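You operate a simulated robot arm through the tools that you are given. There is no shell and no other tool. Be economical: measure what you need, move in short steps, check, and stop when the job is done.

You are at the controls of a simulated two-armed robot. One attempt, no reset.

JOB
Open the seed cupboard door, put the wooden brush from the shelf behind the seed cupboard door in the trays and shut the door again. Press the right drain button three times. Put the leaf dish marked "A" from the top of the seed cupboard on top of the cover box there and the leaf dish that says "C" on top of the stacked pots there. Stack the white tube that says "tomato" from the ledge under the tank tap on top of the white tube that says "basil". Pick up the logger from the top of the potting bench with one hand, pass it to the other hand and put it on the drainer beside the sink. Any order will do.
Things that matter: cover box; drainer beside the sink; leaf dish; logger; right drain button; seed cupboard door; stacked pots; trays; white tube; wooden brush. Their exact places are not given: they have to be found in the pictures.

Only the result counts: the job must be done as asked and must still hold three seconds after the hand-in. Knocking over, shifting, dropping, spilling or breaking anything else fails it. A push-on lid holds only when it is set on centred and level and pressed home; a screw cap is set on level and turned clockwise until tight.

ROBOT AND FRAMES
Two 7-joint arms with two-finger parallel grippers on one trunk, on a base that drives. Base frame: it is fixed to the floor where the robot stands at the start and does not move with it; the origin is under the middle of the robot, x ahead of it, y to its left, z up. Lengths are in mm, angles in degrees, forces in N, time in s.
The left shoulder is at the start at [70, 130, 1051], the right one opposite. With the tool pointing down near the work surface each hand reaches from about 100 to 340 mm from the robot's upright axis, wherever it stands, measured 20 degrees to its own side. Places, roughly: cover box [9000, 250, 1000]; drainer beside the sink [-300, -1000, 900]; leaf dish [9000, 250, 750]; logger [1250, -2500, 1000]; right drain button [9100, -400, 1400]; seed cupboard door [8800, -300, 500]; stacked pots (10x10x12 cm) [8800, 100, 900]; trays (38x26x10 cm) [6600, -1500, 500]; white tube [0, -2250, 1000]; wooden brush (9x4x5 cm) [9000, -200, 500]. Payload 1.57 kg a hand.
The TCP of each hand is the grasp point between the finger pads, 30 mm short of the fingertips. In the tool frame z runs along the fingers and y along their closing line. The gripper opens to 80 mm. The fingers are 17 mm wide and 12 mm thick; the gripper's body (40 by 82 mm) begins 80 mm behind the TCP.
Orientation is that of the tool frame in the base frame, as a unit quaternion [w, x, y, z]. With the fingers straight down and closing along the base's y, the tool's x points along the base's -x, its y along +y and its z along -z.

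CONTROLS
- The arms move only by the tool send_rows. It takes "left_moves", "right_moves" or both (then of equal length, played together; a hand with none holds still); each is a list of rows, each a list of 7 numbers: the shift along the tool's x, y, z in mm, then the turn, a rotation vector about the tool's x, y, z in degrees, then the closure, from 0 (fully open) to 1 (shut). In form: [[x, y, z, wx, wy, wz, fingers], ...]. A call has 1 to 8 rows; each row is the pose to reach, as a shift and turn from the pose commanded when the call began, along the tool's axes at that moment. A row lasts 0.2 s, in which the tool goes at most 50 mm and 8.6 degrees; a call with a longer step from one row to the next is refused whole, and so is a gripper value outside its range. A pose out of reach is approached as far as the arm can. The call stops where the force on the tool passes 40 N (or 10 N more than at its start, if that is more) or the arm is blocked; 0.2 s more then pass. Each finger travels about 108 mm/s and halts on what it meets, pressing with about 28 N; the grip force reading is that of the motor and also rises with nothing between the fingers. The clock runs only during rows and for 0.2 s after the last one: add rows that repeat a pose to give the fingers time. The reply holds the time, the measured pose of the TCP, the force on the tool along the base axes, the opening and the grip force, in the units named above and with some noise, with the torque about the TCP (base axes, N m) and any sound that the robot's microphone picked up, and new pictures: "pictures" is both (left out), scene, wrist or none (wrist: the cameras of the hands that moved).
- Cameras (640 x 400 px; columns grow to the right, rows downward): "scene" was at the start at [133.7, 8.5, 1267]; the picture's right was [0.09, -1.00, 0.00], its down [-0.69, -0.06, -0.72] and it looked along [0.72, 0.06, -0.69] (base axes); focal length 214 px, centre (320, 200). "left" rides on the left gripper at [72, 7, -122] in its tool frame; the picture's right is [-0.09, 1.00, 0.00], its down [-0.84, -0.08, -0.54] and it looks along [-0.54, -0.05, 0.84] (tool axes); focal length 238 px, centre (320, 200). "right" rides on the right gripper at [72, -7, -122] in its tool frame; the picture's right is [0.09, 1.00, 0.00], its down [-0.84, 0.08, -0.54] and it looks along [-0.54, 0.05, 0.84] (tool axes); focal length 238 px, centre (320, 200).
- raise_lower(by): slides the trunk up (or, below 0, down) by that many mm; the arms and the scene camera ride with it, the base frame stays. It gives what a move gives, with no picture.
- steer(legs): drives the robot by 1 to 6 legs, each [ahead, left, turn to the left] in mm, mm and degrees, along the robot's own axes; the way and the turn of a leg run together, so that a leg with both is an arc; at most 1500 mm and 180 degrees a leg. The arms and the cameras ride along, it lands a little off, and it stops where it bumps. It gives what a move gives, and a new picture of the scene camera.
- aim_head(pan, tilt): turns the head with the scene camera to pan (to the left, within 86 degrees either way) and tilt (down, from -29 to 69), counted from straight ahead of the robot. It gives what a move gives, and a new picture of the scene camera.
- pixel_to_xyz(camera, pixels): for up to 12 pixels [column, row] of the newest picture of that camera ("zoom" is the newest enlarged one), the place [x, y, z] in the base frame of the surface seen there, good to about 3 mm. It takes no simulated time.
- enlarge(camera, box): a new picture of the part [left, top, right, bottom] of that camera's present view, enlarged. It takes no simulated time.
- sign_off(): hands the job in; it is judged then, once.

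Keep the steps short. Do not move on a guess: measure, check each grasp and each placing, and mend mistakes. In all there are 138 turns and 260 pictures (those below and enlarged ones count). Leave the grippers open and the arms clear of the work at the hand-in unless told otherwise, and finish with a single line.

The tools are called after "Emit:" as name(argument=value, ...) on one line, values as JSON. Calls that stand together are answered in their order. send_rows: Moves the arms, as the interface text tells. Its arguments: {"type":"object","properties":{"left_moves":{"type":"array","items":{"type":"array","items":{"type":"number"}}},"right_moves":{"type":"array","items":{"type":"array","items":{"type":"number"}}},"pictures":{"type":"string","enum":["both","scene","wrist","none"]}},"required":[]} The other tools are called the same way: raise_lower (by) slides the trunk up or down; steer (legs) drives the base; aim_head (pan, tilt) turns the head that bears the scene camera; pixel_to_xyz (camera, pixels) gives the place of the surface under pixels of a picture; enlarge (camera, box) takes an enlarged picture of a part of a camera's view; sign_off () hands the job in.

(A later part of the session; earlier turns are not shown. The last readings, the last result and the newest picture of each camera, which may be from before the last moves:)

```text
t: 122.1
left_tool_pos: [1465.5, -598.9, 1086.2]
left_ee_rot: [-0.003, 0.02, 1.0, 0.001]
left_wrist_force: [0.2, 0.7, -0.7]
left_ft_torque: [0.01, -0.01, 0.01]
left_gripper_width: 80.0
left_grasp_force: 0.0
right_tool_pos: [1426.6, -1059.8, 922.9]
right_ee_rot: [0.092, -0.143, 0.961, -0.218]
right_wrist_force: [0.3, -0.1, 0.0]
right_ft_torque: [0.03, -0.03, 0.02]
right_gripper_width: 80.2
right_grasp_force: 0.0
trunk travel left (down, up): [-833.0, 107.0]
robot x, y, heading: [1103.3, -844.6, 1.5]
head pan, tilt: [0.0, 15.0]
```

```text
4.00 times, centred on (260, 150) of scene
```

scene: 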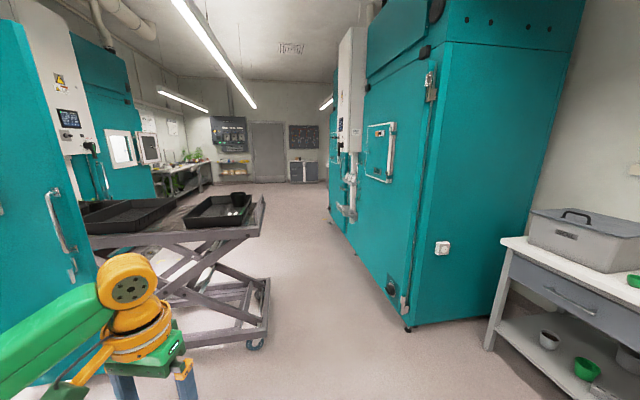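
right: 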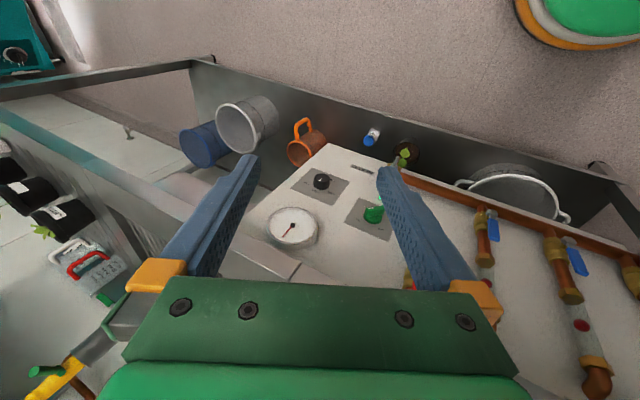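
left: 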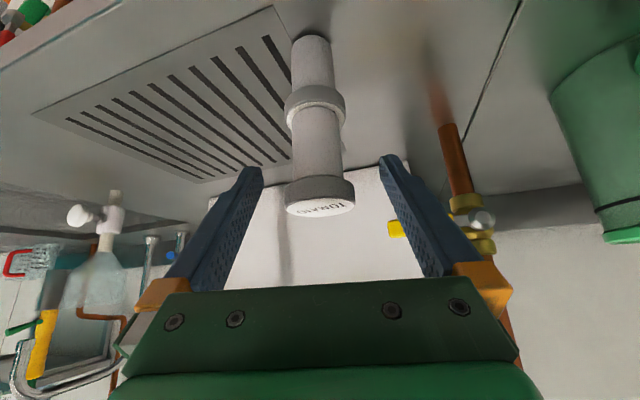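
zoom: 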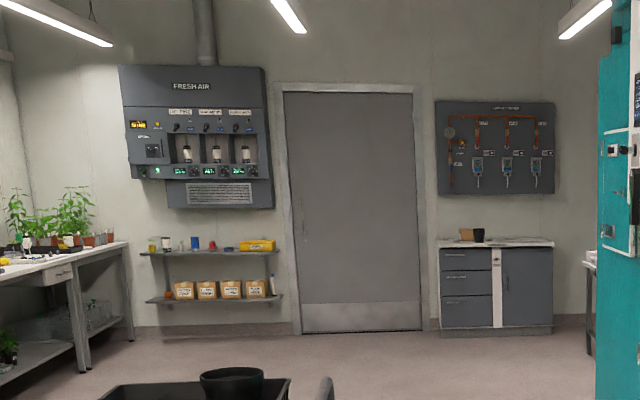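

The grey cabinet on the end wall is the seed cupboard, with the drain panel above. Corridor between lift table (y −350) and teal unit (y −1090). Check my own arm widths.

Emit:
aim_head(pan=0, tilt=60)

Emit:
pixel_to_xyz(camera="scene", pixels=[[10, 150], [30, 200], [60, 250], [100, 100], [430, 230], [470, 300], [560, 330], [440, 340], [15, 260], [590, 380]])

```text
t: 123.3
left_tool_pos: [1465.6, -599.5, 1085.6]
left_ee_rot: [-0.004, 0.02, 1.0, 0.001]
left_wrist_force: [-0.8, 0.5, -0.4]
left_ft_torque: [-0.04, -0.02, 0.01]
left_gripper_width: 79.9
left_grasp_force: 0.0
right_tool_pos: [1424.4, -1060.5, 922.9]
right_ee_rot: [0.092, -0.143, 0.961, -0.217]
right_wrist_force: [-0.5, 0.6, -0.4]
right_ft_torque: [0.0, 0.01, -0.01]
right_gripper_width: 79.9
right_grasp_force: 0.1
trunk travel left (down, up): [-833.0, 107.0]
robot x, y, heading: [1103.3, -843.0, 1.5]
head pan, tilt: [0.0, 60.0]
```

scene: 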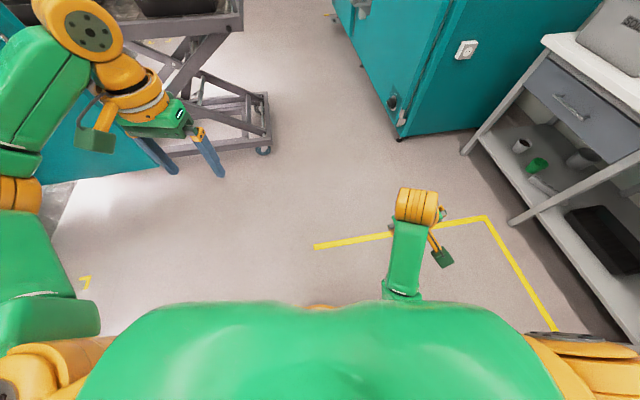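

```text
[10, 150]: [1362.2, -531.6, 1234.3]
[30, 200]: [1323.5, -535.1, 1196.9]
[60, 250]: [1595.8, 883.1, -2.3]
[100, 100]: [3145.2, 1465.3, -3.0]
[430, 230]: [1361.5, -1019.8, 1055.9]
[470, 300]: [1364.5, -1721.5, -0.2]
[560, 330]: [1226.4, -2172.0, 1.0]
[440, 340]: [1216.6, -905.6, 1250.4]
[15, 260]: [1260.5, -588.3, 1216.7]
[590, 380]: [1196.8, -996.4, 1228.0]
```

Left elbow sticks out ~360 mm. Tuck both arms toward the starting pose.

Emit:
send_rows(left_moves=[[10, -17, 40, 0, 0, 0, 0], [21, -35, 80, 0, 0, 0, 0], [32, -52, 120, 0, 0, 0, 0], [43, -70, 160, 0, 0, 0, 0], [54, -88, 205, 0, 0, 0, 0], [65, -105, 245, 0, 0, 0, 0], [65, -105, 245, 0, 0, 0, 0]], right_moves=[[-7, 16, 4, -4, 2, 3, 0], [-14, 32, 8, -8, 4, 6, 0], [-20, 48, 13, -12, 6, 9, 0], [-27, 64, 17, -17, 8, 12, 0], [-33, 80, 21, -21, 9, 14, 0], [-39, 95, 25, -25.2, 10.7, 16.6, 0], [-39, 95, 25, -25.2, 10.7, 16.6, 0]], pictures="scene")

```text
t: 124.1
left_tool_pos: [1429.8, -652.9, 959.7]
left_ee_rot: [-0.003, 0.02, 1.0, 0.001]
left_wrist_force: [0.7, 0.9, -0.2]
left_ft_torque: [0.02, 0.01, -0.04]
left_gripper_width: 80.0
left_grasp_force: 0.1
right_tool_pos: [1434.4, -1071.4, 893.2]
right_ee_rot: [0.029, -0.049, 0.981, -0.185]
right_wrist_force: [-0.7, 0.5, -0.4]
right_ft_torque: [0.02, -0.01, -0.06]
right_gripper_width: 80.1
right_grasp_force: 0.0
trunk travel left (down, up): [-833.0, 107.0]
robot x, y, heading: [1105.9, -841.5, 1.5]
head pan, tilt: [0.0, 60.0]
stopped in row 4 (right hand): the arm was blocked; the commanded pose is now the measured one
```

scene: 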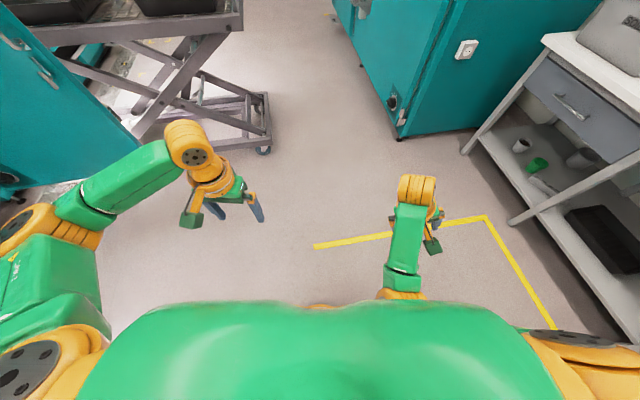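

The right arm is curled in; extend it forward first, then straighten.

Emit:
send_rows(right_moves=[[-24, -6, -8, 0, 0, 0, 0], [-48, -12, -15, 0, 0, 0, 0], [-72, -18, -23, 0, 0, 0, 0], [-96, -24, -30, 0, 0, 0, 0], [-120, -30, -38, 0, 0, 0, 0], [-141, -34, -45, 0, 0, 0, 0]], left_moves=[[8, -10, 25, 0, 0, 0, 0], [16, -20, 50, 0, 0, 0, 0], [24, -30, 75, 0, 0, 0, 0], [30, -45, 110, 0, 0, 0, 0], [30, -45, 125, 0, 0, 0, 0], [30, -45, 125, 0, 0, 0, 0]], pictures="none")

Emit:
send_rows(right_moves=[[0, 0, 0, -7, 0, 1, 0], [0, 0, 0, -14, 0, 3, 0], [0, 0, 0, -21, 1, 5, 0], [0, 0, 0, -21, 3, 5.5, 0], [0, 0, 0, -21, 3.3, 5.5, 0]], pictures="scene")

```text
t: 125.5
left_tool_pos: [1396.9, -695.6, 835.8]
left_ee_rot: [-0.004, 0.021, 1.0, 0.001]
left_wrist_force: [-0.2, 0.9, -0.5]
left_ft_torque: [-0.04, 0.01, 0.0]
left_gripper_width: 80.2
left_grasp_force: 0.1
right_tool_pos: [1574.7, -1071.7, 949.7]
right_ee_rot: [0.029, -0.049, 0.981, -0.184]
right_wrist_force: [-0.1, -0.7, 0.2]
right_ft_torque: [0.0, 0.03, -0.01]
right_gripper_width: 80.2
right_grasp_force: 0.0
trunk travel left (down, up): [-833.0, 107.0]
robot x, y, heading: [1102.2, -844.8, 1.4]
head pan, tilt: [0.0, 60.0]
```

```text
t: 126.7
left_tool_pos: [1395.9, -695.8, 835.8]
left_ee_rot: [-0.004, 0.02, 1.0, 0.001]
left_wrist_force: [0.4, 0.1, -0.4]
left_ft_torque: [0.0, 0.03, -0.01]
left_gripper_width: 80.2
left_grasp_force: 0.0
right_tool_pos: [1573.3, -1070.2, 951.8]
right_ee_rot: [-0.001, -0.001, 1.0, -0.002]
right_wrist_force: [0.4, 0.3, 0.0]
right_ft_torque: [-0.02, -0.01, -0.02]
right_gripper_width: 80.1
right_grasp_force: 0.0
trunk travel left (down, up): [-833.0, 107.0]
robot x, y, heading: [1098.4, -843.9, 1.4]
head pan, tilt: [0.0, 60.0]
```

scene: 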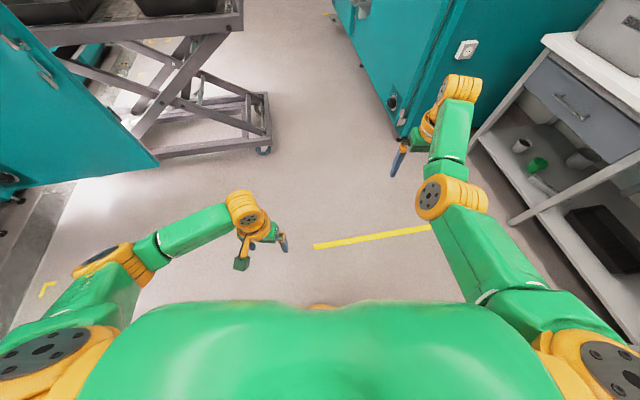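

Emit:
send_rows(right_moves=[[26, 18, 22, 0, 0, 0, 0], [52, 36, 44, 0, 0, 0, 0], [78, 54, 66, 0, 0, 0, 0], [104, 72, 88, 0, 0, 0, 0], [130, 90, 110, 0, 0, 0, 0], [130, 90, 110, 0, 0, 0, 0]], pictures="none")

Emit:
aim_head(pan=0, tilt=25)

Emit:
steer(legs=[[0, 115, -1.4], [1500, 0, 0], [1500, 0, 0]])

```text
t: 128.0
left_tool_pos: [1395.9, -695.6, 835.5]
left_ee_rot: [-0.004, 0.02, 1.0, 0.001]
left_wrist_force: [1.1, 0.4, -0.7]
left_ft_torque: [0.02, 0.01, -0.02]
left_gripper_width: 80.1
left_grasp_force: 0.0
right_tool_pos: [1514.6, -1018.2, 901.1]
right_ee_rot: [0.103, 0.019, 0.994, -0.04]
right_wrist_force: [1.0, -0.6, 0.3]
right_ft_torque: [-0.01, -0.02, 0.04]
right_gripper_width: 80.0
right_grasp_force: 0.1
trunk travel left (down, up): [-833.0, 107.0]
robot x, y, heading: [1104.2, -842.3, 1.3]
head pan, tilt: [0.0, 60.0]
stopped in row 6 (right hand): the arm was blocked; the commanded pose is now the measured one
```

```text
t: 129.0
left_tool_pos: [1396.2, -697.1, 836.0]
left_ee_rot: [-0.004, 0.021, 1.0, 0.002]
left_wrist_force: [1.6, -0.5, 0.1]
left_ft_torque: [0.0, -0.02, 0.0]
left_gripper_width: 79.9
left_grasp_force: 0.1
right_tool_pos: [1513.1, -1016.9, 901.7]
right_ee_rot: [0.102, 0.018, 0.994, -0.038]
right_wrist_force: [0.2, -0.5, -0.3]
right_ft_torque: [-0.01, -0.01, -0.03]
right_gripper_width: 80.0
right_grasp_force: 0.1
trunk travel left (down, up): [-833.0, 107.0]
robot x, y, heading: [1102.5, -843.7, 1.4]
head pan, tilt: [0.0, 25.0]
```

scene: 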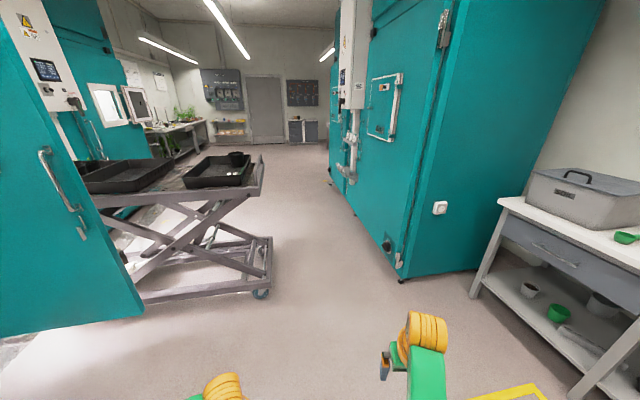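

```text
t: 135.9
left_tool_pos: [2641.6, -513.4, 839.1]
left_ee_rot: [0.005, -0.083, 0.997, -0.007]
left_wrist_force: [-0.9, 1.7, 0.0]
left_ft_torque: [-0.01, -0.05, 0.05]
left_gripper_width: 79.7
left_grasp_force: 0.0
right_tool_pos: [2829.6, -809.8, 911.9]
right_ee_rot: [0.129, -0.075, 0.988, -0.036]
right_wrist_force: [-0.4, 0.4, -0.3]
right_ft_torque: [0.04, -0.11, 0.04]
right_gripper_width: 80.0
right_grasp_force: 0.1
trunk travel left (down, up): [-833.0, 107.0]
robot x, y, heading: [2381.5, -715.3, 14.0]
head pan, tilt: [0.0, 25.0]
stopped in leg 2: the robot was blocked; the commanded pose is now the measured one
```

scene: 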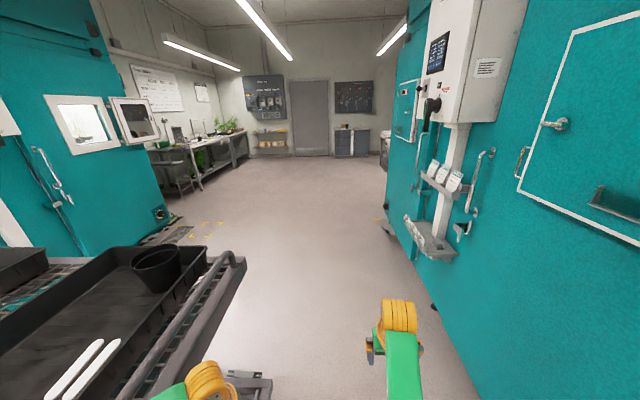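

Blocked beside the lift trolley. Look down-left to see what touches.

Emit:
aim_head(pan=40, tilt=60)

Emit:
pixel_to_xyz(camera="scene", pixels=[[300, 200], [320, 150], [250, 250], [350, 250], [200, 200], [400, 200], [300, 300], [150, 300], [250, 150], [420, 150]])

```text
t: 137.0
left_tool_pos: [2639.0, -513.0, 840.7]
left_ee_rot: [0.004, -0.089, 0.996, -0.004]
left_wrist_force: [-0.3, 0.8, -0.2]
left_ft_torque: [0.01, -0.04, -0.02]
left_gripper_width: 79.8
left_grasp_force: 0.1
right_tool_pos: [2829.4, -803.3, 908.7]
right_ee_rot: [0.123, -0.085, 0.988, -0.028]
right_wrist_force: [0.9, 0.5, 0.1]
right_ft_torque: [0.0, 0.01, -0.01]
right_gripper_width: 80.1
right_grasp_force: 0.1
trunk travel left (down, up): [-833.0, 107.0]
robot x, y, heading: [2376.9, -721.2, 14.9]
head pan, tilt: [40.0, 60.0]
```

scene: 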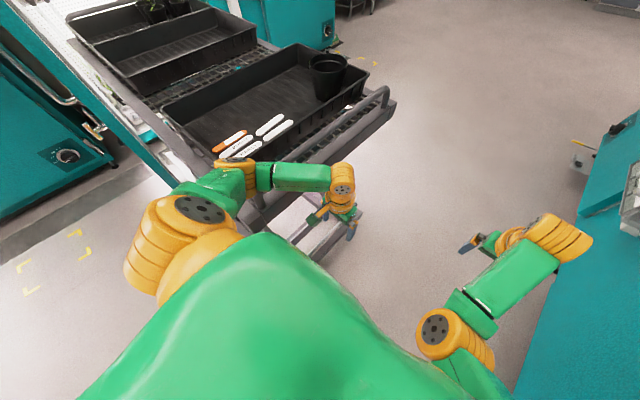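

```text
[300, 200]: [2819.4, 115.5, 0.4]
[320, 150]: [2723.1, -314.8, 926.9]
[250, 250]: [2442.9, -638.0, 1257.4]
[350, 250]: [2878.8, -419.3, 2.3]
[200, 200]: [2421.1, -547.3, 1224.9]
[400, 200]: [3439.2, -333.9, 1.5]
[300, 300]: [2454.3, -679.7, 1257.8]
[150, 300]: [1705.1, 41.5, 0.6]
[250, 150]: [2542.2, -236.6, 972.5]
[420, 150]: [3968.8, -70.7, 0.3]
```

The left elbow is touching the trolley's tray edge. Reverse, straighten heading, and raise the trunk.

Emit:
steer(legs=[[-250, 0, 0], [0, -40, -14.5]])

Emit:
raise_lower(by=105)

Emit:
aim_head(pan=15, tilt=50)

```text
t: 137.7
left_tool_pos: [2642.6, -503.5, 835.4]
left_ee_rot: [0.004, -0.081, 0.997, -0.017]
left_wrist_force: [0.1, 0.8, 0.4]
left_ft_torque: [0.01, 0.0, -0.01]
left_gripper_width: 79.8
left_grasp_force: 0.1
right_tool_pos: [2837.7, -816.0, 915.4]
right_ee_rot: [0.137, -0.061, 0.987, -0.065]
right_wrist_force: [1.0, -0.3, 0.3]
right_ft_torque: [0.03, 0.01, 0.01]
right_gripper_width: 79.8
right_grasp_force: 0.0
trunk travel left (down, up): [-833.0, 107.0]
robot x, y, heading: [2378.7, -723.3, 13.7]
head pan, tilt: [40.0, 60.0]
stopped in leg 1: the robot was blocked; the commanded pose is now the measured one
```

scene: 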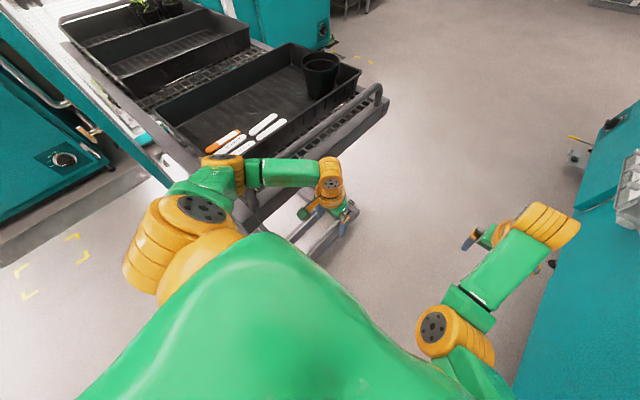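

```text
t: 139.1
left_tool_pos: [2640.9, -475.5, 929.3]
left_ee_rot: [-0.002, -0.086, 0.996, -0.032]
left_wrist_force: [0.1, 0.1, -0.5]
left_ft_torque: [0.03, 0.02, -0.02]
left_gripper_width: 79.7
left_grasp_force: 0.2
right_tool_pos: [2836.9, -776.6, 1016.1]
right_ee_rot: [0.125, -0.077, 0.987, -0.072]
right_wrist_force: [0.8, 0.1, -0.1]
right_ft_torque: [-0.01, 0.01, 0.0]
right_gripper_width: 80.1
right_grasp_force: 0.0
trunk travel left (down, up): [-938.0, 2.0]
robot x, y, heading: [2379.0, -720.7, 14.4]
head pan, tilt: [40.0, 60.0]
```

```text
t: 140.0
left_tool_pos: [2642.0, -474.0, 929.3]
left_ee_rot: [-0.002, -0.087, 0.996, -0.032]
left_wrist_force: [-0.4, -0.4, 0.2]
left_ft_torque: [0.03, 0.01, 0.01]
left_gripper_width: 80.0
left_grasp_force: 0.0
right_tool_pos: [2838.2, -776.1, 1015.7]
right_ee_rot: [0.126, -0.075, 0.987, -0.071]
right_wrist_force: [0.0, -0.3, 0.7]
right_ft_torque: [-0.01, -0.01, -0.01]
right_gripper_width: 80.2
right_grasp_force: 0.0
trunk travel left (down, up): [-938.0, 2.0]
robot x, y, heading: [2377.0, -722.2, 14.6]
head pan, tilt: [15.0, 50.0]
```

scene: 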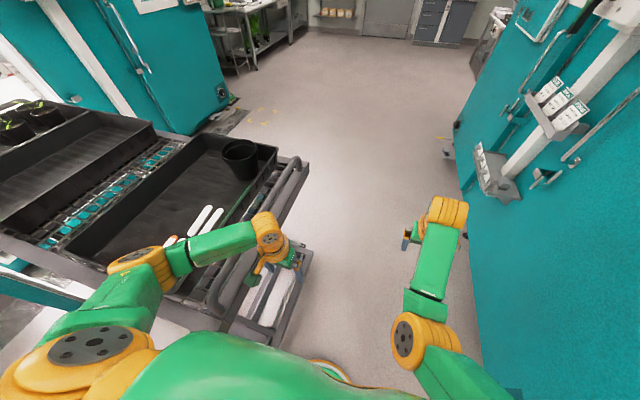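

Reverse was blocked too; the elbow was hooked. Now with trunk up, raise the left hand to lift the elbow clear.

Emit:
send_rows(left_moves=[[0, 0, -30, 0, 0, 0, 0], [0, 0, -60, 0, 0, 0, 0], [0, 0, -95, 0, 0, 0, 0], [0, 0, -130, 0, 0, 0, 0], [0, 0, -170, 0, 0, 0, 0], [0, 0, -210, 0, 0, 0, 0], [0, 0, -250, 0, 0, 0, 0]], pictures="scene")

```text
t: 141.6
left_tool_pos: [2640.4, -459.7, 1178.0]
left_ee_rot: [-0.002, -0.086, 0.996, -0.032]
left_wrist_force: [-0.5, -1.1, -0.2]
left_ft_torque: [0.0, -0.03, -0.02]
left_gripper_width: 80.0
left_grasp_force: 0.1
right_tool_pos: [2836.6, -776.3, 1016.3]
right_ee_rot: [0.126, -0.076, 0.987, -0.072]
right_wrist_force: [-0.1, 0.4, -1.0]
right_ft_torque: [0.0, 0.0, -0.01]
right_gripper_width: 80.1
right_grasp_force: 0.1
trunk travel left (down, up): [-938.0, 2.0]
robot x, y, heading: [2376.8, -719.2, 14.3]
head pan, tilt: [15.0, 50.0]
```

scene: 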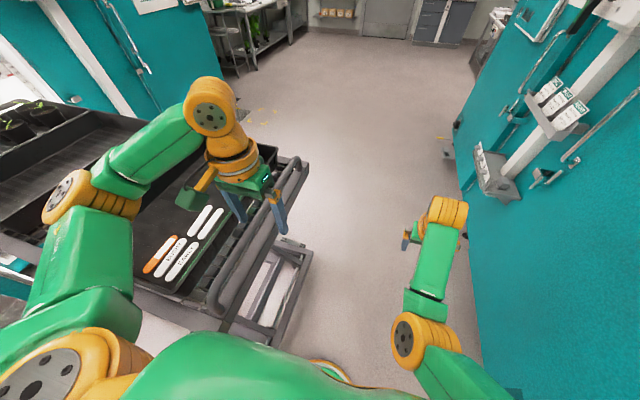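

Left arm is now above the trays. Measure rail, lower frame and base clearance.

Emit:
pixel_to_xyz(camera="scene", pixels=[[215, 300], [300, 175], [270, 320], [305, 245], [325, 365], [345, 372], [440, 345], [470, 300], [490, 180], [210, 315], [310, 160]])

```text
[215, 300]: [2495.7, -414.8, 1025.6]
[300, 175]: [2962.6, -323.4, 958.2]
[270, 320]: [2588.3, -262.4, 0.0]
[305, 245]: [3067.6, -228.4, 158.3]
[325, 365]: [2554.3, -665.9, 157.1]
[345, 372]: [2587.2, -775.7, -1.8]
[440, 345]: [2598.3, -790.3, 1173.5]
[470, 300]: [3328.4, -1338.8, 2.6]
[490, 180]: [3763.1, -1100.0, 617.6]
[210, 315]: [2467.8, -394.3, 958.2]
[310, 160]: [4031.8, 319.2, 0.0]
```

Rotate straight and continue, keeping y≈−740.

Emit:
steer(legs=[[0, -20, -14.4]])

Emit:
steer(legs=[[1000, 0, 0]])

```text
t: 142.8
left_tool_pos: [2700.0, -549.2, 1176.1]
left_ee_rot: [-0.006, 0.038, 0.999, -0.033]
left_wrist_force: [0.9, 0.2, -0.1]
left_ft_torque: [0.01, 0.0, 0.0]
left_gripper_width: 80.0
left_grasp_force: 0.1
right_tool_pos: [2812.5, -906.1, 1016.5]
right_ee_rot: [0.115, 0.048, 0.988, -0.088]
right_wrist_force: [-0.9, -0.2, -0.5]
right_ft_torque: [0.03, 0.02, -0.04]
right_gripper_width: 80.2
right_grasp_force: 0.1
trunk travel left (down, up): [-938.0, 2.0]
robot x, y, heading: [2381.2, -744.1, 0.5]
head pan, tilt: [15.0, 50.0]
```

scene: 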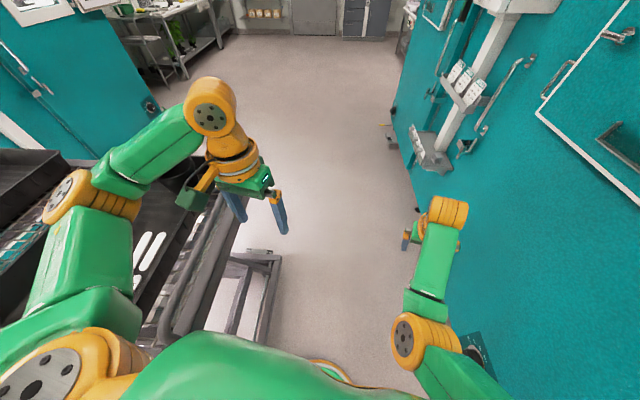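

```text
t: 148.0
left_tool_pos: [3687.7, -535.2, 1177.6]
left_ee_rot: [-0.004, 0.029, 0.999, -0.031]
left_wrist_force: [-0.9, -0.8, 0.2]
left_ft_torque: [0.02, -0.01, -0.04]
left_gripper_width: 79.9
left_grasp_force: 0.1
right_tool_pos: [3807.4, -889.5, 1016.3]
right_ee_rot: [0.117, 0.041, 0.988, -0.087]
right_wrist_force: [-0.1, 0.0, 0.3]
right_ft_torque: [0.01, -0.02, 0.02]
right_gripper_width: 80.1
right_grasp_force: 0.1
trunk travel left (down, up): [-938.0, 2.0]
robot x, y, heading: [3369.3, -728.9, 1.2]
head pan, tilt: [15.0, 50.0]
```

scene: 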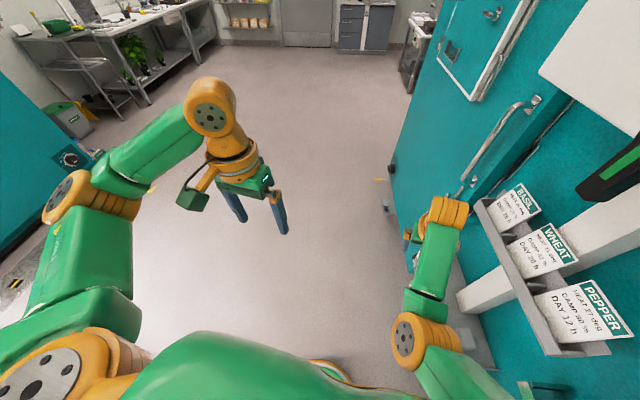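

Through the gap. Continue ahead into the open area and look right for the trays.

Emit:
steer(legs=[[300, 150, -1], [1500, 150, 0], [1000, 0, 0]])

Emit:
aim_head(pan=-55, tilt=20)

Emit:
aim_head(pan=0, tilt=20)

```text
refused: leg 2 is longer than a leg can be; nothing moved
```

```text
t: 149.4
left_tool_pos: [3688.2, -534.2, 1177.1]
left_ee_rot: [-0.006, 0.03, 0.999, -0.031]
left_wrist_force: [0.9, -0.3, 0.1]
left_ft_torque: [0.01, 0.01, 0.0]
left_gripper_width: 80.0
left_grasp_force: 0.1
right_tool_pos: [3807.6, -890.8, 1015.6]
right_ee_rot: [0.117, 0.041, 0.988, -0.087]
right_wrist_force: [-0.1, 0.3, -0.2]
right_ft_torque: [-0.02, 0.0, 0.04]
right_gripper_width: 80.0
right_grasp_force: 0.1
trunk travel left (down, up): [-938.0, 2.0]
robot x, y, heading: [3370.9, -731.8, 1.3]
head pan, tilt: [-55.0, 20.0]
```

scene: 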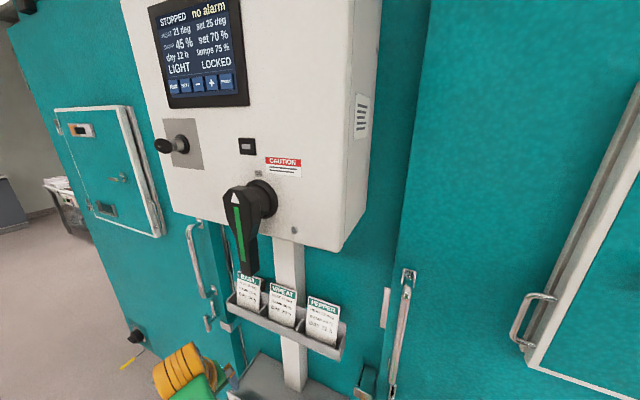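

```text
t: 150.6
left_tool_pos: [3688.4, -534.8, 1177.0]
left_ee_rot: [-0.006, 0.029, 0.999, -0.032]
left_wrist_force: [1.0, -0.5, 1.1]
left_ft_torque: [-0.02, -0.02, -0.02]
left_gripper_width: 80.1
left_grasp_force: 0.1
right_tool_pos: [3807.6, -890.1, 1016.2]
right_ee_rot: [0.116, 0.04, 0.989, -0.087]
right_wrist_force: [0.1, 0.0, 0.9]
right_ft_torque: [0.03, 0.01, -0.02]
right_gripper_width: 79.9
right_grasp_force: 0.1
trunk travel left (down, up): [-938.0, 2.0]
robot x, y, heading: [3372.2, -727.9, 1.3]
head pan, tilt: [0.0, 20.0]
```

scene: 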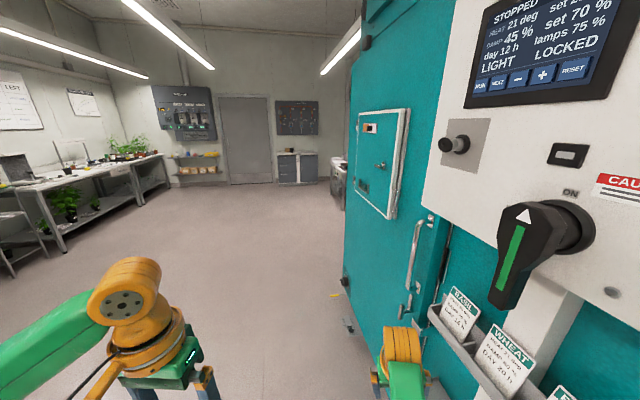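

Emit:
steer(legs=[[300, 200, -1.3], [1490, 100, 0], [1200, 100, 0]])

Emit:
aim_head(pan=-50, tilt=25)

```text
t: 165.6
left_tool_pos: [6673.2, -128.4, 1176.8]
left_ee_rot: [-0.005, 0.033, 0.999, -0.031]
left_wrist_force: [-0.7, -0.9, -0.7]
left_ft_torque: [0.0, -0.01, 0.0]
left_gripper_width: 80.1
left_grasp_force: 0.1
right_tool_pos: [6789.6, -485.1, 1015.0]
right_ee_rot: [0.117, 0.043, 0.988, -0.088]
right_wrist_force: [0.3, -0.1, 0.0]
right_ft_torque: [0.01, 0.0, 0.01]
right_gripper_width: 80.2
right_grasp_force: 0.0
trunk travel left (down, up): [-938.0, 2.0]
robot x, y, heading: [6358.0, -323.0, 0.7]
head pan, tilt: [0.0, 20.0]
```

scene: 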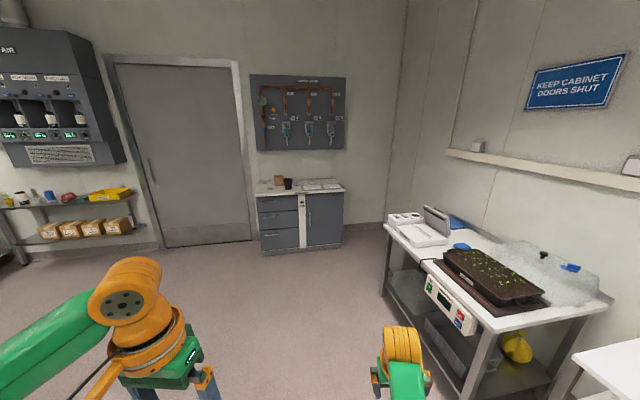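

```text
t: 166.8
left_tool_pos: [6674.2, -129.3, 1176.8]
left_ee_rot: [-0.007, 0.033, 0.999, -0.032]
left_wrist_force: [-0.1, 0.7, 0.6]
left_ft_torque: [0.0, 0.02, 0.02]
left_gripper_width: 80.0
left_grasp_force: 0.1
right_tool_pos: [6790.0, -485.8, 1017.4]
right_ee_rot: [0.116, 0.044, 0.988, -0.088]
right_wrist_force: [1.7, -0.1, 0.3]
right_ft_torque: [-0.02, 0.0, -0.02]
right_gripper_width: 80.1
right_grasp_force: 0.1
trunk travel left (down, up): [-938.0, 2.0]
robot x, y, heading: [6355.5, -319.9, 0.6]
head pan, tilt: [-50.0, 25.0]
```

scene: 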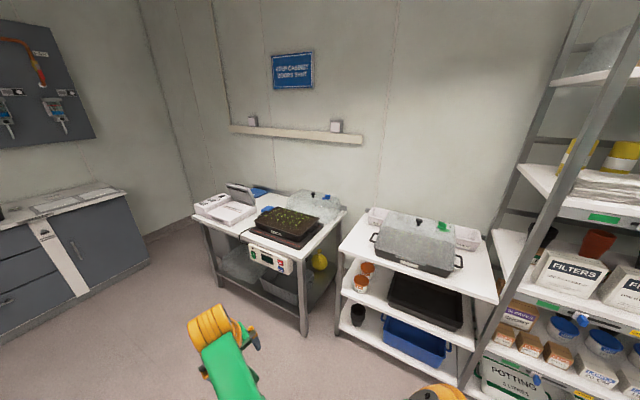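

The black tray on the trolley's middle shelf (425,300) may be "the trays". Measure and zoom.

Emit:
pixel_to_xyz(camera="scene", pixels=[[425, 300], [415, 340], [390, 295], [460, 320], [420, 255], [268, 270], [280, 225], [330, 245], [440, 285], [345, 240], [497, 295]])

Emit:
enlarge(camera="scene", box=[330, 190, 510, 380])

Emit:
enlarge(camera="scene", box=[190, 170, 350, 330])

```text
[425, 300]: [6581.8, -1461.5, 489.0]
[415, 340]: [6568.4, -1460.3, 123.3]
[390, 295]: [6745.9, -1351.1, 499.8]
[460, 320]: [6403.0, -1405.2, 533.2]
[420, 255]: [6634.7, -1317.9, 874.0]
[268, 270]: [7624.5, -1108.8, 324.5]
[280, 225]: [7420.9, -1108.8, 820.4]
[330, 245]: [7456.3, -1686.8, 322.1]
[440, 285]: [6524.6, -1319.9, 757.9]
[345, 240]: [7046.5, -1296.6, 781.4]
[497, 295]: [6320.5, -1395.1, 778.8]
```

```text
2.11 times, centred on (420, 285) of scene
```

zoom: 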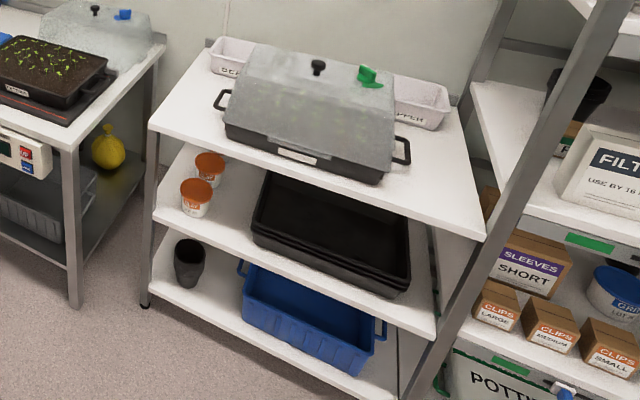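

```text
2.50 times, centred on (270, 250) of scene
```

zoom: 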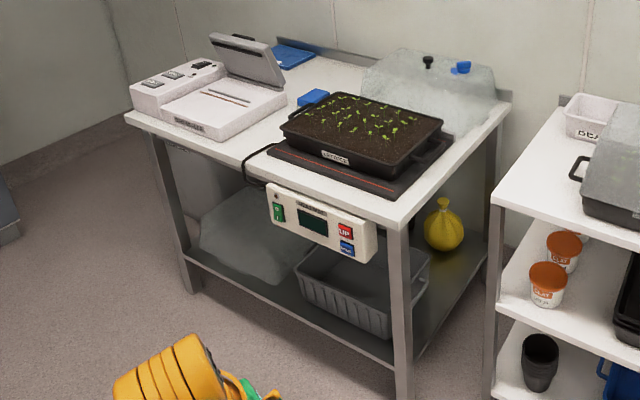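

Trays stack at (6580,−1460), rim ~535, under a shelf at 780. First drive to the cupboard.

Emit:
steer(legs=[[1450, 100, -0.6]])

Emit:
aim_head(pan=0, tilt=35)

Emit:
enlarge(camera="scene", box=[200, 80, 440, 300])

```text
t: 174.1
left_tool_pos: [8135.3, -35.0, 1176.8]
left_ee_rot: [-0.007, 0.045, 0.998, -0.032]
left_wrist_force: [0.3, -0.8, -0.6]
left_ft_torque: [-0.01, 0.01, 0.01]
left_gripper_width: 79.9
left_grasp_force: 0.1
right_tool_pos: [8244.7, -395.1, 1016.3]
right_ee_rot: [0.116, 0.057, 0.988, -0.09]
right_wrist_force: [0.2, -0.2, 0.2]
right_ft_torque: [-0.05, -0.01, 0.0]
right_gripper_width: 79.8
right_grasp_force: 0.0
trunk travel left (down, up): [-938.0, 2.0]
robot x, y, heading: [7815.0, -215.8, -0.7]
head pan, tilt: [-50.0, 25.0]
```

scene: 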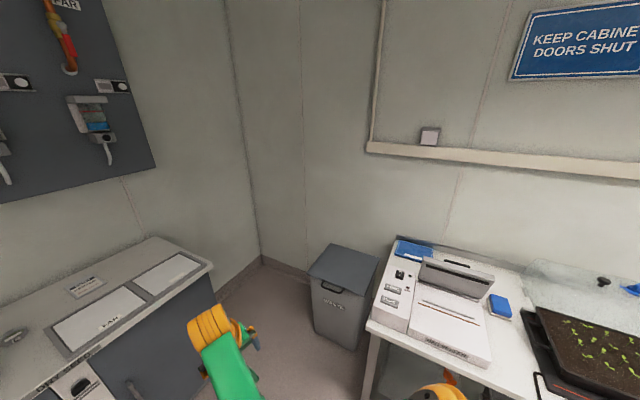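

```text
t: 175.2
left_tool_pos: [8136.6, -35.2, 1177.1]
left_ee_rot: [-0.007, 0.045, 0.999, -0.03]
left_wrist_force: [-0.3, -0.3, -0.9]
left_ft_torque: [-0.01, -0.02, -0.01]
left_gripper_width: 80.0
left_grasp_force: 0.1
right_tool_pos: [8244.0, -393.4, 1016.9]
right_ee_rot: [0.115, 0.056, 0.988, -0.089]
right_wrist_force: [-0.5, -0.1, -0.2]
right_ft_torque: [0.02, 0.03, -0.06]
right_gripper_width: 80.1
right_grasp_force: 0.1
trunk travel left (down, up): [-938.0, 2.0]
robot x, y, heading: [7814.4, -219.0, -0.5]
head pan, tilt: [0.0, 35.0]
```

scene: 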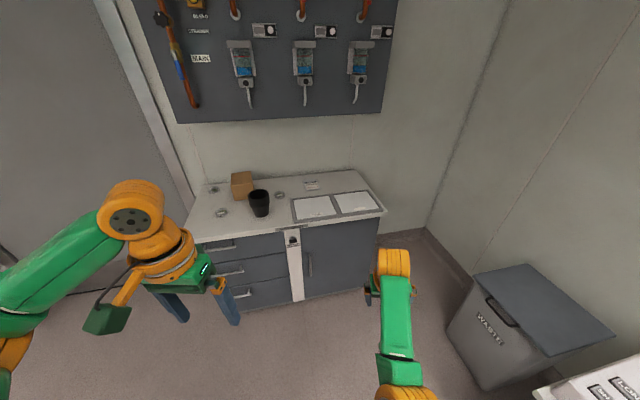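

```text
1.82 times, centred on (320, 190) of scene
```

zoom: 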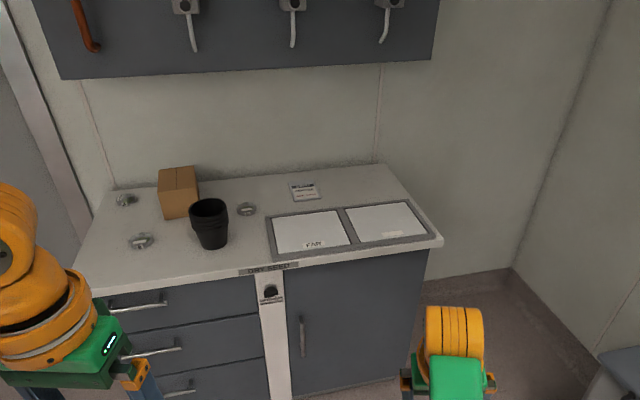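

Cupboard top: box (242,183), pots (259,202), three dishes (220,212),(213,190),(280,195). Measure and zoom.

Emit:
enlarge(camera="scene", box=[195, 165, 315, 235])

Emit:
pixel_to_xyz(camera="scene", pixels=[[220, 212], [213, 190], [280, 195], [242, 175], [242, 195], [259, 194], [261, 213], [309, 262], [303, 240], [375, 235], [335, 260], [250, 235]])

Emit:
enlarge(camera="scene", box=[220, 0, 410, 120])

Emit:
pixel_to_xyz(camera="scene", pixels=[[245, 82], [304, 82], [357, 78], [332, 31], [388, 32], [269, 30], [375, 110], [305, 60], [360, 60]])

```text
5.33 times, centred on (255, 200) of scene
```

zoom: 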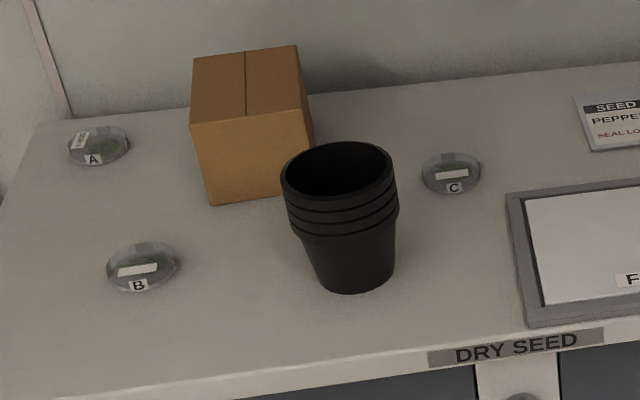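

```text
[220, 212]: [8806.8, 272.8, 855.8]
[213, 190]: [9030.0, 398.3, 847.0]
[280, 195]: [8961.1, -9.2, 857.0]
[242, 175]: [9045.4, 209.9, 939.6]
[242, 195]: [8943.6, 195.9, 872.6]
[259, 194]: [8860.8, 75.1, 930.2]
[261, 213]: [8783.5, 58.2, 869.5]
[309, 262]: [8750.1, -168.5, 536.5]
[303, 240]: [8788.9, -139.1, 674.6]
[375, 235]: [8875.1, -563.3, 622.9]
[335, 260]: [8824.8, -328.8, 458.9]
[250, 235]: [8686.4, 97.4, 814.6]
```

```text
3.33 times, centred on (315, 60) of scene
```

zoom: 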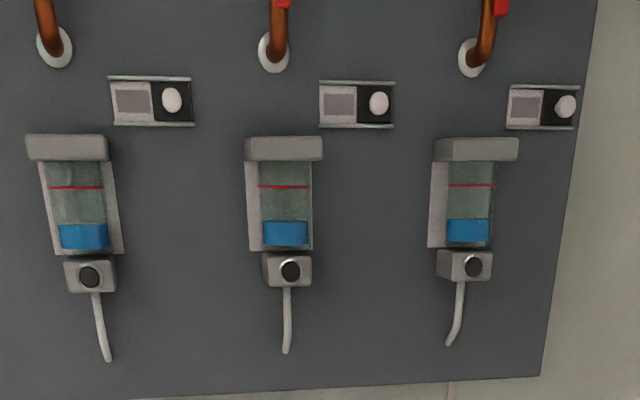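

```text
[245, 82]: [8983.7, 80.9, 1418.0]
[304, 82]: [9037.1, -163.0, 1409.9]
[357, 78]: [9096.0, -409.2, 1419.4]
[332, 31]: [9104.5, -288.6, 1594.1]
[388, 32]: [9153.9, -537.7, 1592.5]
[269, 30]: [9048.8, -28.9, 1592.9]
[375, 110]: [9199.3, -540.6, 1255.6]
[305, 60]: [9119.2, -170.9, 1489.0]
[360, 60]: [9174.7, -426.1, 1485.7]
```

Right drain button ≈(9096,−409,1419). Cabinet/panel are rotated ≈12.4°. Turn to face them and come closer.

Emit:
steer(legs=[[0, 0, 13], [560, -340, 0]])

Emit:
send_rows(right_moves=[[0, 0, -15, 0, -8.4, 0, 1], [0, 0, -30, 0, -16.8, 0, 1], [0, 0, -45, 0, -25.2, 0, 1], [0, 0, -60, 0, -33.6, 0, 1], [0, 0, -80, 0, -42, 0, 1], [0, 0, -100, 0, -50, 0, 1], [0, 0, -120, 0, -58, 0, 1], [0, 0, -140, 0, -66, 0, 1]], pictures="scene")

```text
t: 179.7
left_tool_pos: [8703.8, -177.7, 1177.3]
left_ee_rot: [-0.002, -0.068, 0.997, -0.031]
left_wrist_force: [-0.6, -0.4, -0.3]
left_ft_torque: [0.01, -0.05, -0.01]
left_gripper_width: 80.1
left_grasp_force: 0.1
right_tool_pos: [8888.1, -505.9, 1016.5]
right_ee_rot: [0.125, -0.056, 0.988, -0.076]
right_wrist_force: [-0.6, -0.2, 0.7]
right_ft_torque: [0.02, -0.03, -0.02]
right_gripper_width: 79.9
right_grasp_force: 0.2
trunk travel left (down, up): [-938.0, 2.0]
robot x, y, heading: [8432.8, -429.4, 12.4]
head pan, tilt: [0.0, 35.0]
```

scene: 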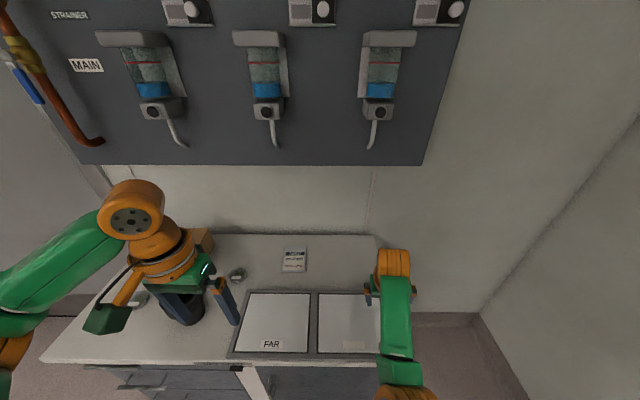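

```text
t: 180.3
left_tool_pos: [8703.9, -178.3, 1177.5]
left_ee_rot: [-0.003, -0.068, 0.997, -0.032]
left_wrist_force: [0.4, 1.0, 0.4]
left_ft_torque: [0.03, 0.0, 0.02]
left_gripper_width: 80.0
left_grasp_force: 0.0
right_tool_pos: [8931.7, -509.4, 1131.8]
right_ee_rot: [0.379, -0.043, 0.921, -0.073]
right_wrist_force: [-0.8, -0.3, 0.4]
right_ft_torque: [0.01, 0.0, -0.01]
right_gripper_width: 0.1
right_grasp_force: 21.4
trunk travel left (down, up): [-938.0, 2.0]
robot x, y, heading: [8428.2, -430.1, 12.5]
head pan, tilt: [0.0, 35.0]
stopped in row 3 (right hand): the arm was blocked; the commanded pose is now the measured one
```

scene: 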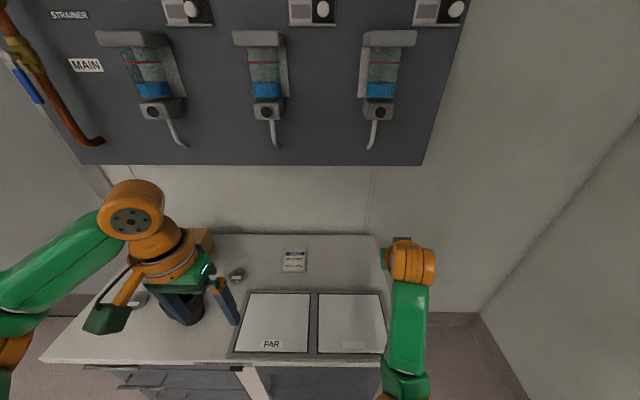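

Blocked/jumped a bit but hand is now pitched ~45°. Measure the button now.

Emit:
enlarge(camera="scene", box=[340, 70, 420, 150])

Emit:
pixel_to_xyz(camera="zoom", pixels=[[320, 205], [325, 215], [330, 225], [290, 200], [380, 205], [320, 180]])

```text
5.00 times, centred on (380, 110) of scene
```

zoom: 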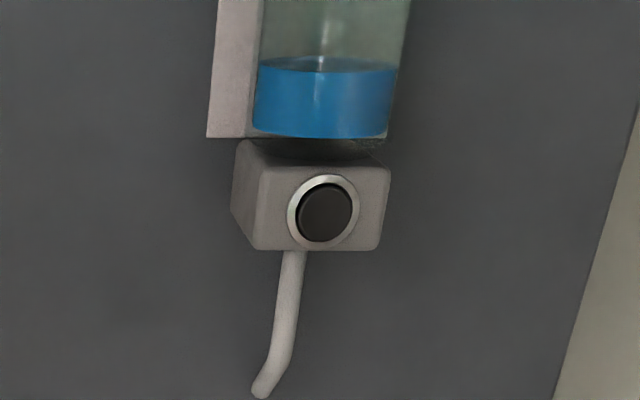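

```text
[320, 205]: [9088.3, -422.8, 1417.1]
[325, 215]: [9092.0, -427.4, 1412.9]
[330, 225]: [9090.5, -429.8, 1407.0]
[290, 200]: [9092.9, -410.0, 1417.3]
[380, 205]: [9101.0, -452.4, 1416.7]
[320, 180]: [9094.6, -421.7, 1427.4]
```

Button centre (9090,−424,1413). Raise the closed right hand to 50 mm in front of it, horizontal and square to the panel.

Emit:
send_rows(right_moves=[[-33, 2, -18, -1.8, -5.8, 0.6, 1], [-65, 4, -37, -3.5, -11.5, 1.2, 1], [-98, 6, -55, -5.3, -17.3, 1.8, 1], [-130, 9, -74, -7.1, -23, 2.4, 1], [-163, 11, -92, -8.9, -28.8, 3, 1], [-195, 13, -110, -10.6, -34.6, 3.6, 1], [-228, 15, -129, -12.4, -40.3, 4.2, 1], [-260, 17, -147, -14.2, -46.1, 4.8, 1]], pictures="both")

```text
t: 182.2
left_tool_pos: [8705.2, -177.4, 1177.0]
left_ee_rot: [-0.004, -0.068, 0.997, -0.031]
left_wrist_force: [0.0, 0.0, -0.9]
left_ft_torque: [0.0, -0.03, 0.0]
left_gripper_width: 79.9
left_grasp_force: 0.1
right_tool_pos: [9013.4, -441.2, 1408.1]
right_ee_rot: [0.701, -0.074, 0.704, 0.083]
right_wrist_force: [-0.2, -0.2, -0.5]
right_ft_torque: [0.0, -0.02, 0.03]
right_gripper_width: 0.0
right_grasp_force: 21.5
trunk travel left (down, up): [-938.0, 2.0]
robot x, y, heading: [8426.7, -433.1, 12.2]
head pan, tilt: [0.0, 35.0]
```

scene: 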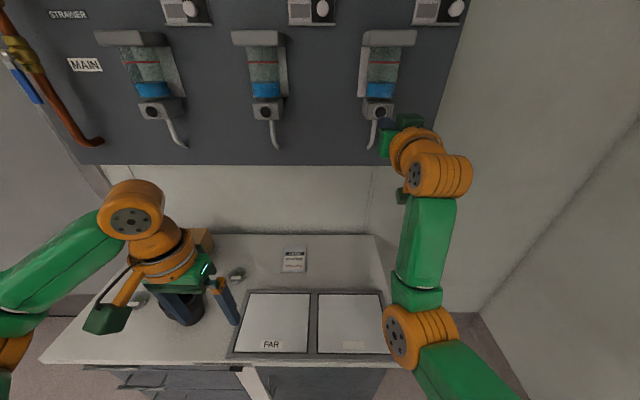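
right: 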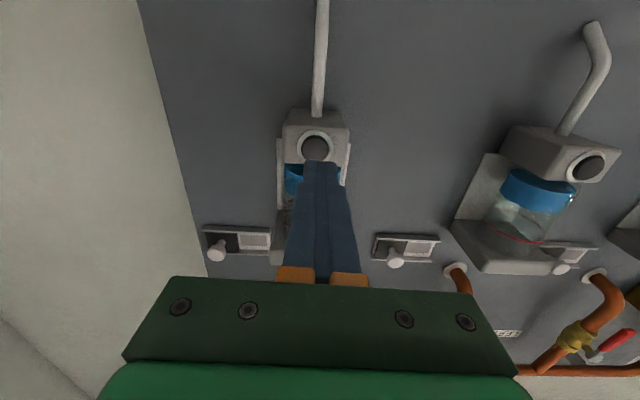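

Lined up. Check the button position with the wrist camera.

Emit:
pixel_to_xyz(camera="right", pixels=[[315, 148], [315, 140], [308, 148], [323, 148], [315, 156]])

```text
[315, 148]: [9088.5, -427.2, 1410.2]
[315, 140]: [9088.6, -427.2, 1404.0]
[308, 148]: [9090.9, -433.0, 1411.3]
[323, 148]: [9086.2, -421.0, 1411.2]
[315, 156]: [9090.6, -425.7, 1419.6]
```

Press once: advance 52 mm in small steps at the end and retreat.

Emit:
send_rows(right_moves=[[-3, -2.5, 25, 0, 0, 0, 1], [-3, -2.5, 42, 0, 0, 0, 1], [-3, -2.5, 46, 0, 0, 0, 1], [-3, -2.5, 49, 0, 0, 0, 1], [-3, -2.5, 52, 0, 0, 0, 1], [-3, -2.5, 45, 0, 0, 0, 1], [-3, -2.5, 35, 0, 0, 0, 1], [-3, -2.5, 35, 0, 0, 0, 1]], pictures="wrist")

```text
t: 183.9
left_tool_pos: [8703.5, -178.5, 1177.1]
left_ee_rot: [-0.003, -0.068, 0.997, -0.032]
left_wrist_force: [0.3, -0.2, 0.2]
left_ft_torque: [0.0, 0.0, 0.0]
left_gripper_width: 80.3
left_grasp_force: 0.2
right_tool_pos: [9047.9, -434.4, 1413.5]
right_ee_rot: [0.701, -0.075, 0.704, 0.084]
right_wrist_force: [-0.2, -0.2, -0.5]
right_ft_torque: [-0.03, 0.01, 0.01]
right_gripper_width: 0.0
right_grasp_force: 20.8
trunk travel left (down, up): [-938.0, 2.0]
robot x, y, heading: [8430.6, -431.0, 12.4]
head pan, tilt: [0.0, 35.0]
heard: click
```

right: 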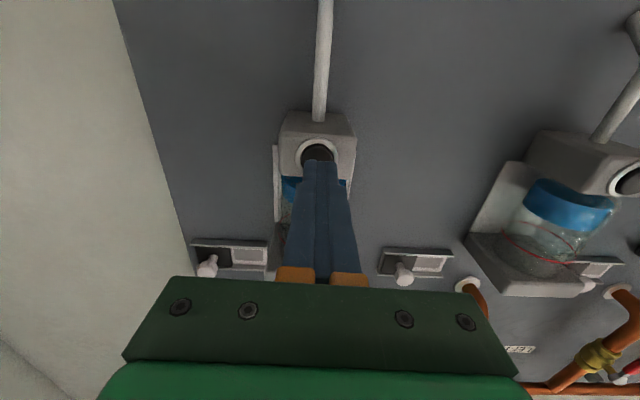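

One click. Second press.

Emit:
send_rows(right_moves=[[0, 0, 8, 0, 0, 0, 1], [0, 0, 14, 0, 0, 0, 1], [0, 0, 17, 0, 0, 0, 1], [0, 0, 8, 0, 0, 0, 1], [0, 0, 0, 0, 0, 0, 1], [0, 0, 0, 0, 0, 0, 1]], pictures="none")

Emit:
send_rows(right_moves=[[0, 0, 8, 0, 0, 0, 1], [0, 0, 14, 0, 0, 0, 1], [0, 0, 17, 0, 0, 0, 1], [0, 0, 8, 0, 0, 0, 1], [0, 0, 0, 0, 0, 0, 1], [0, 0, 0, 0, 0, 0, 1]], pictures="none")

```text
t: 185.3
left_tool_pos: [8703.0, -178.7, 1178.4]
left_ee_rot: [-0.003, -0.068, 0.997, -0.032]
left_wrist_force: [-0.5, 0.1, 0.3]
left_ft_torque: [0.02, 0.02, 0.0]
left_gripper_width: 80.1
left_grasp_force: 0.0
right_tool_pos: [9046.9, -434.0, 1413.5]
right_ee_rot: [0.701, -0.073, 0.704, 0.083]
right_wrist_force: [0.8, -0.7, -0.9]
right_ft_torque: [-0.03, -0.03, 0.02]
right_gripper_width: 0.0
right_grasp_force: 21.5
trunk travel left (down, up): [-938.0, 2.0]
robot x, y, heading: [8433.2, -432.3, 12.4]
head pan, tilt: [0.0, 35.0]
heard: click
```

```text
t: 186.8
left_tool_pos: [8703.1, -178.6, 1177.4]
left_ee_rot: [-0.003, -0.069, 0.997, -0.032]
left_wrist_force: [-0.1, 0.4, 0.2]
left_ft_torque: [0.03, -0.01, 0.04]
left_gripper_width: 80.1
left_grasp_force: 0.1
right_tool_pos: [9048.6, -434.9, 1413.1]
right_ee_rot: [0.701, -0.073, 0.704, 0.084]
right_wrist_force: [0.2, -0.9, 0.1]
right_ft_torque: [0.01, 0.03, -0.03]
right_gripper_width: 0.0
right_grasp_force: 20.9
trunk travel left (down, up): [-938.0, 2.0]
robot x, y, heading: [8428.3, -433.0, 12.7]
head pan, tilt: [0.0, 35.0]
heard: click
```

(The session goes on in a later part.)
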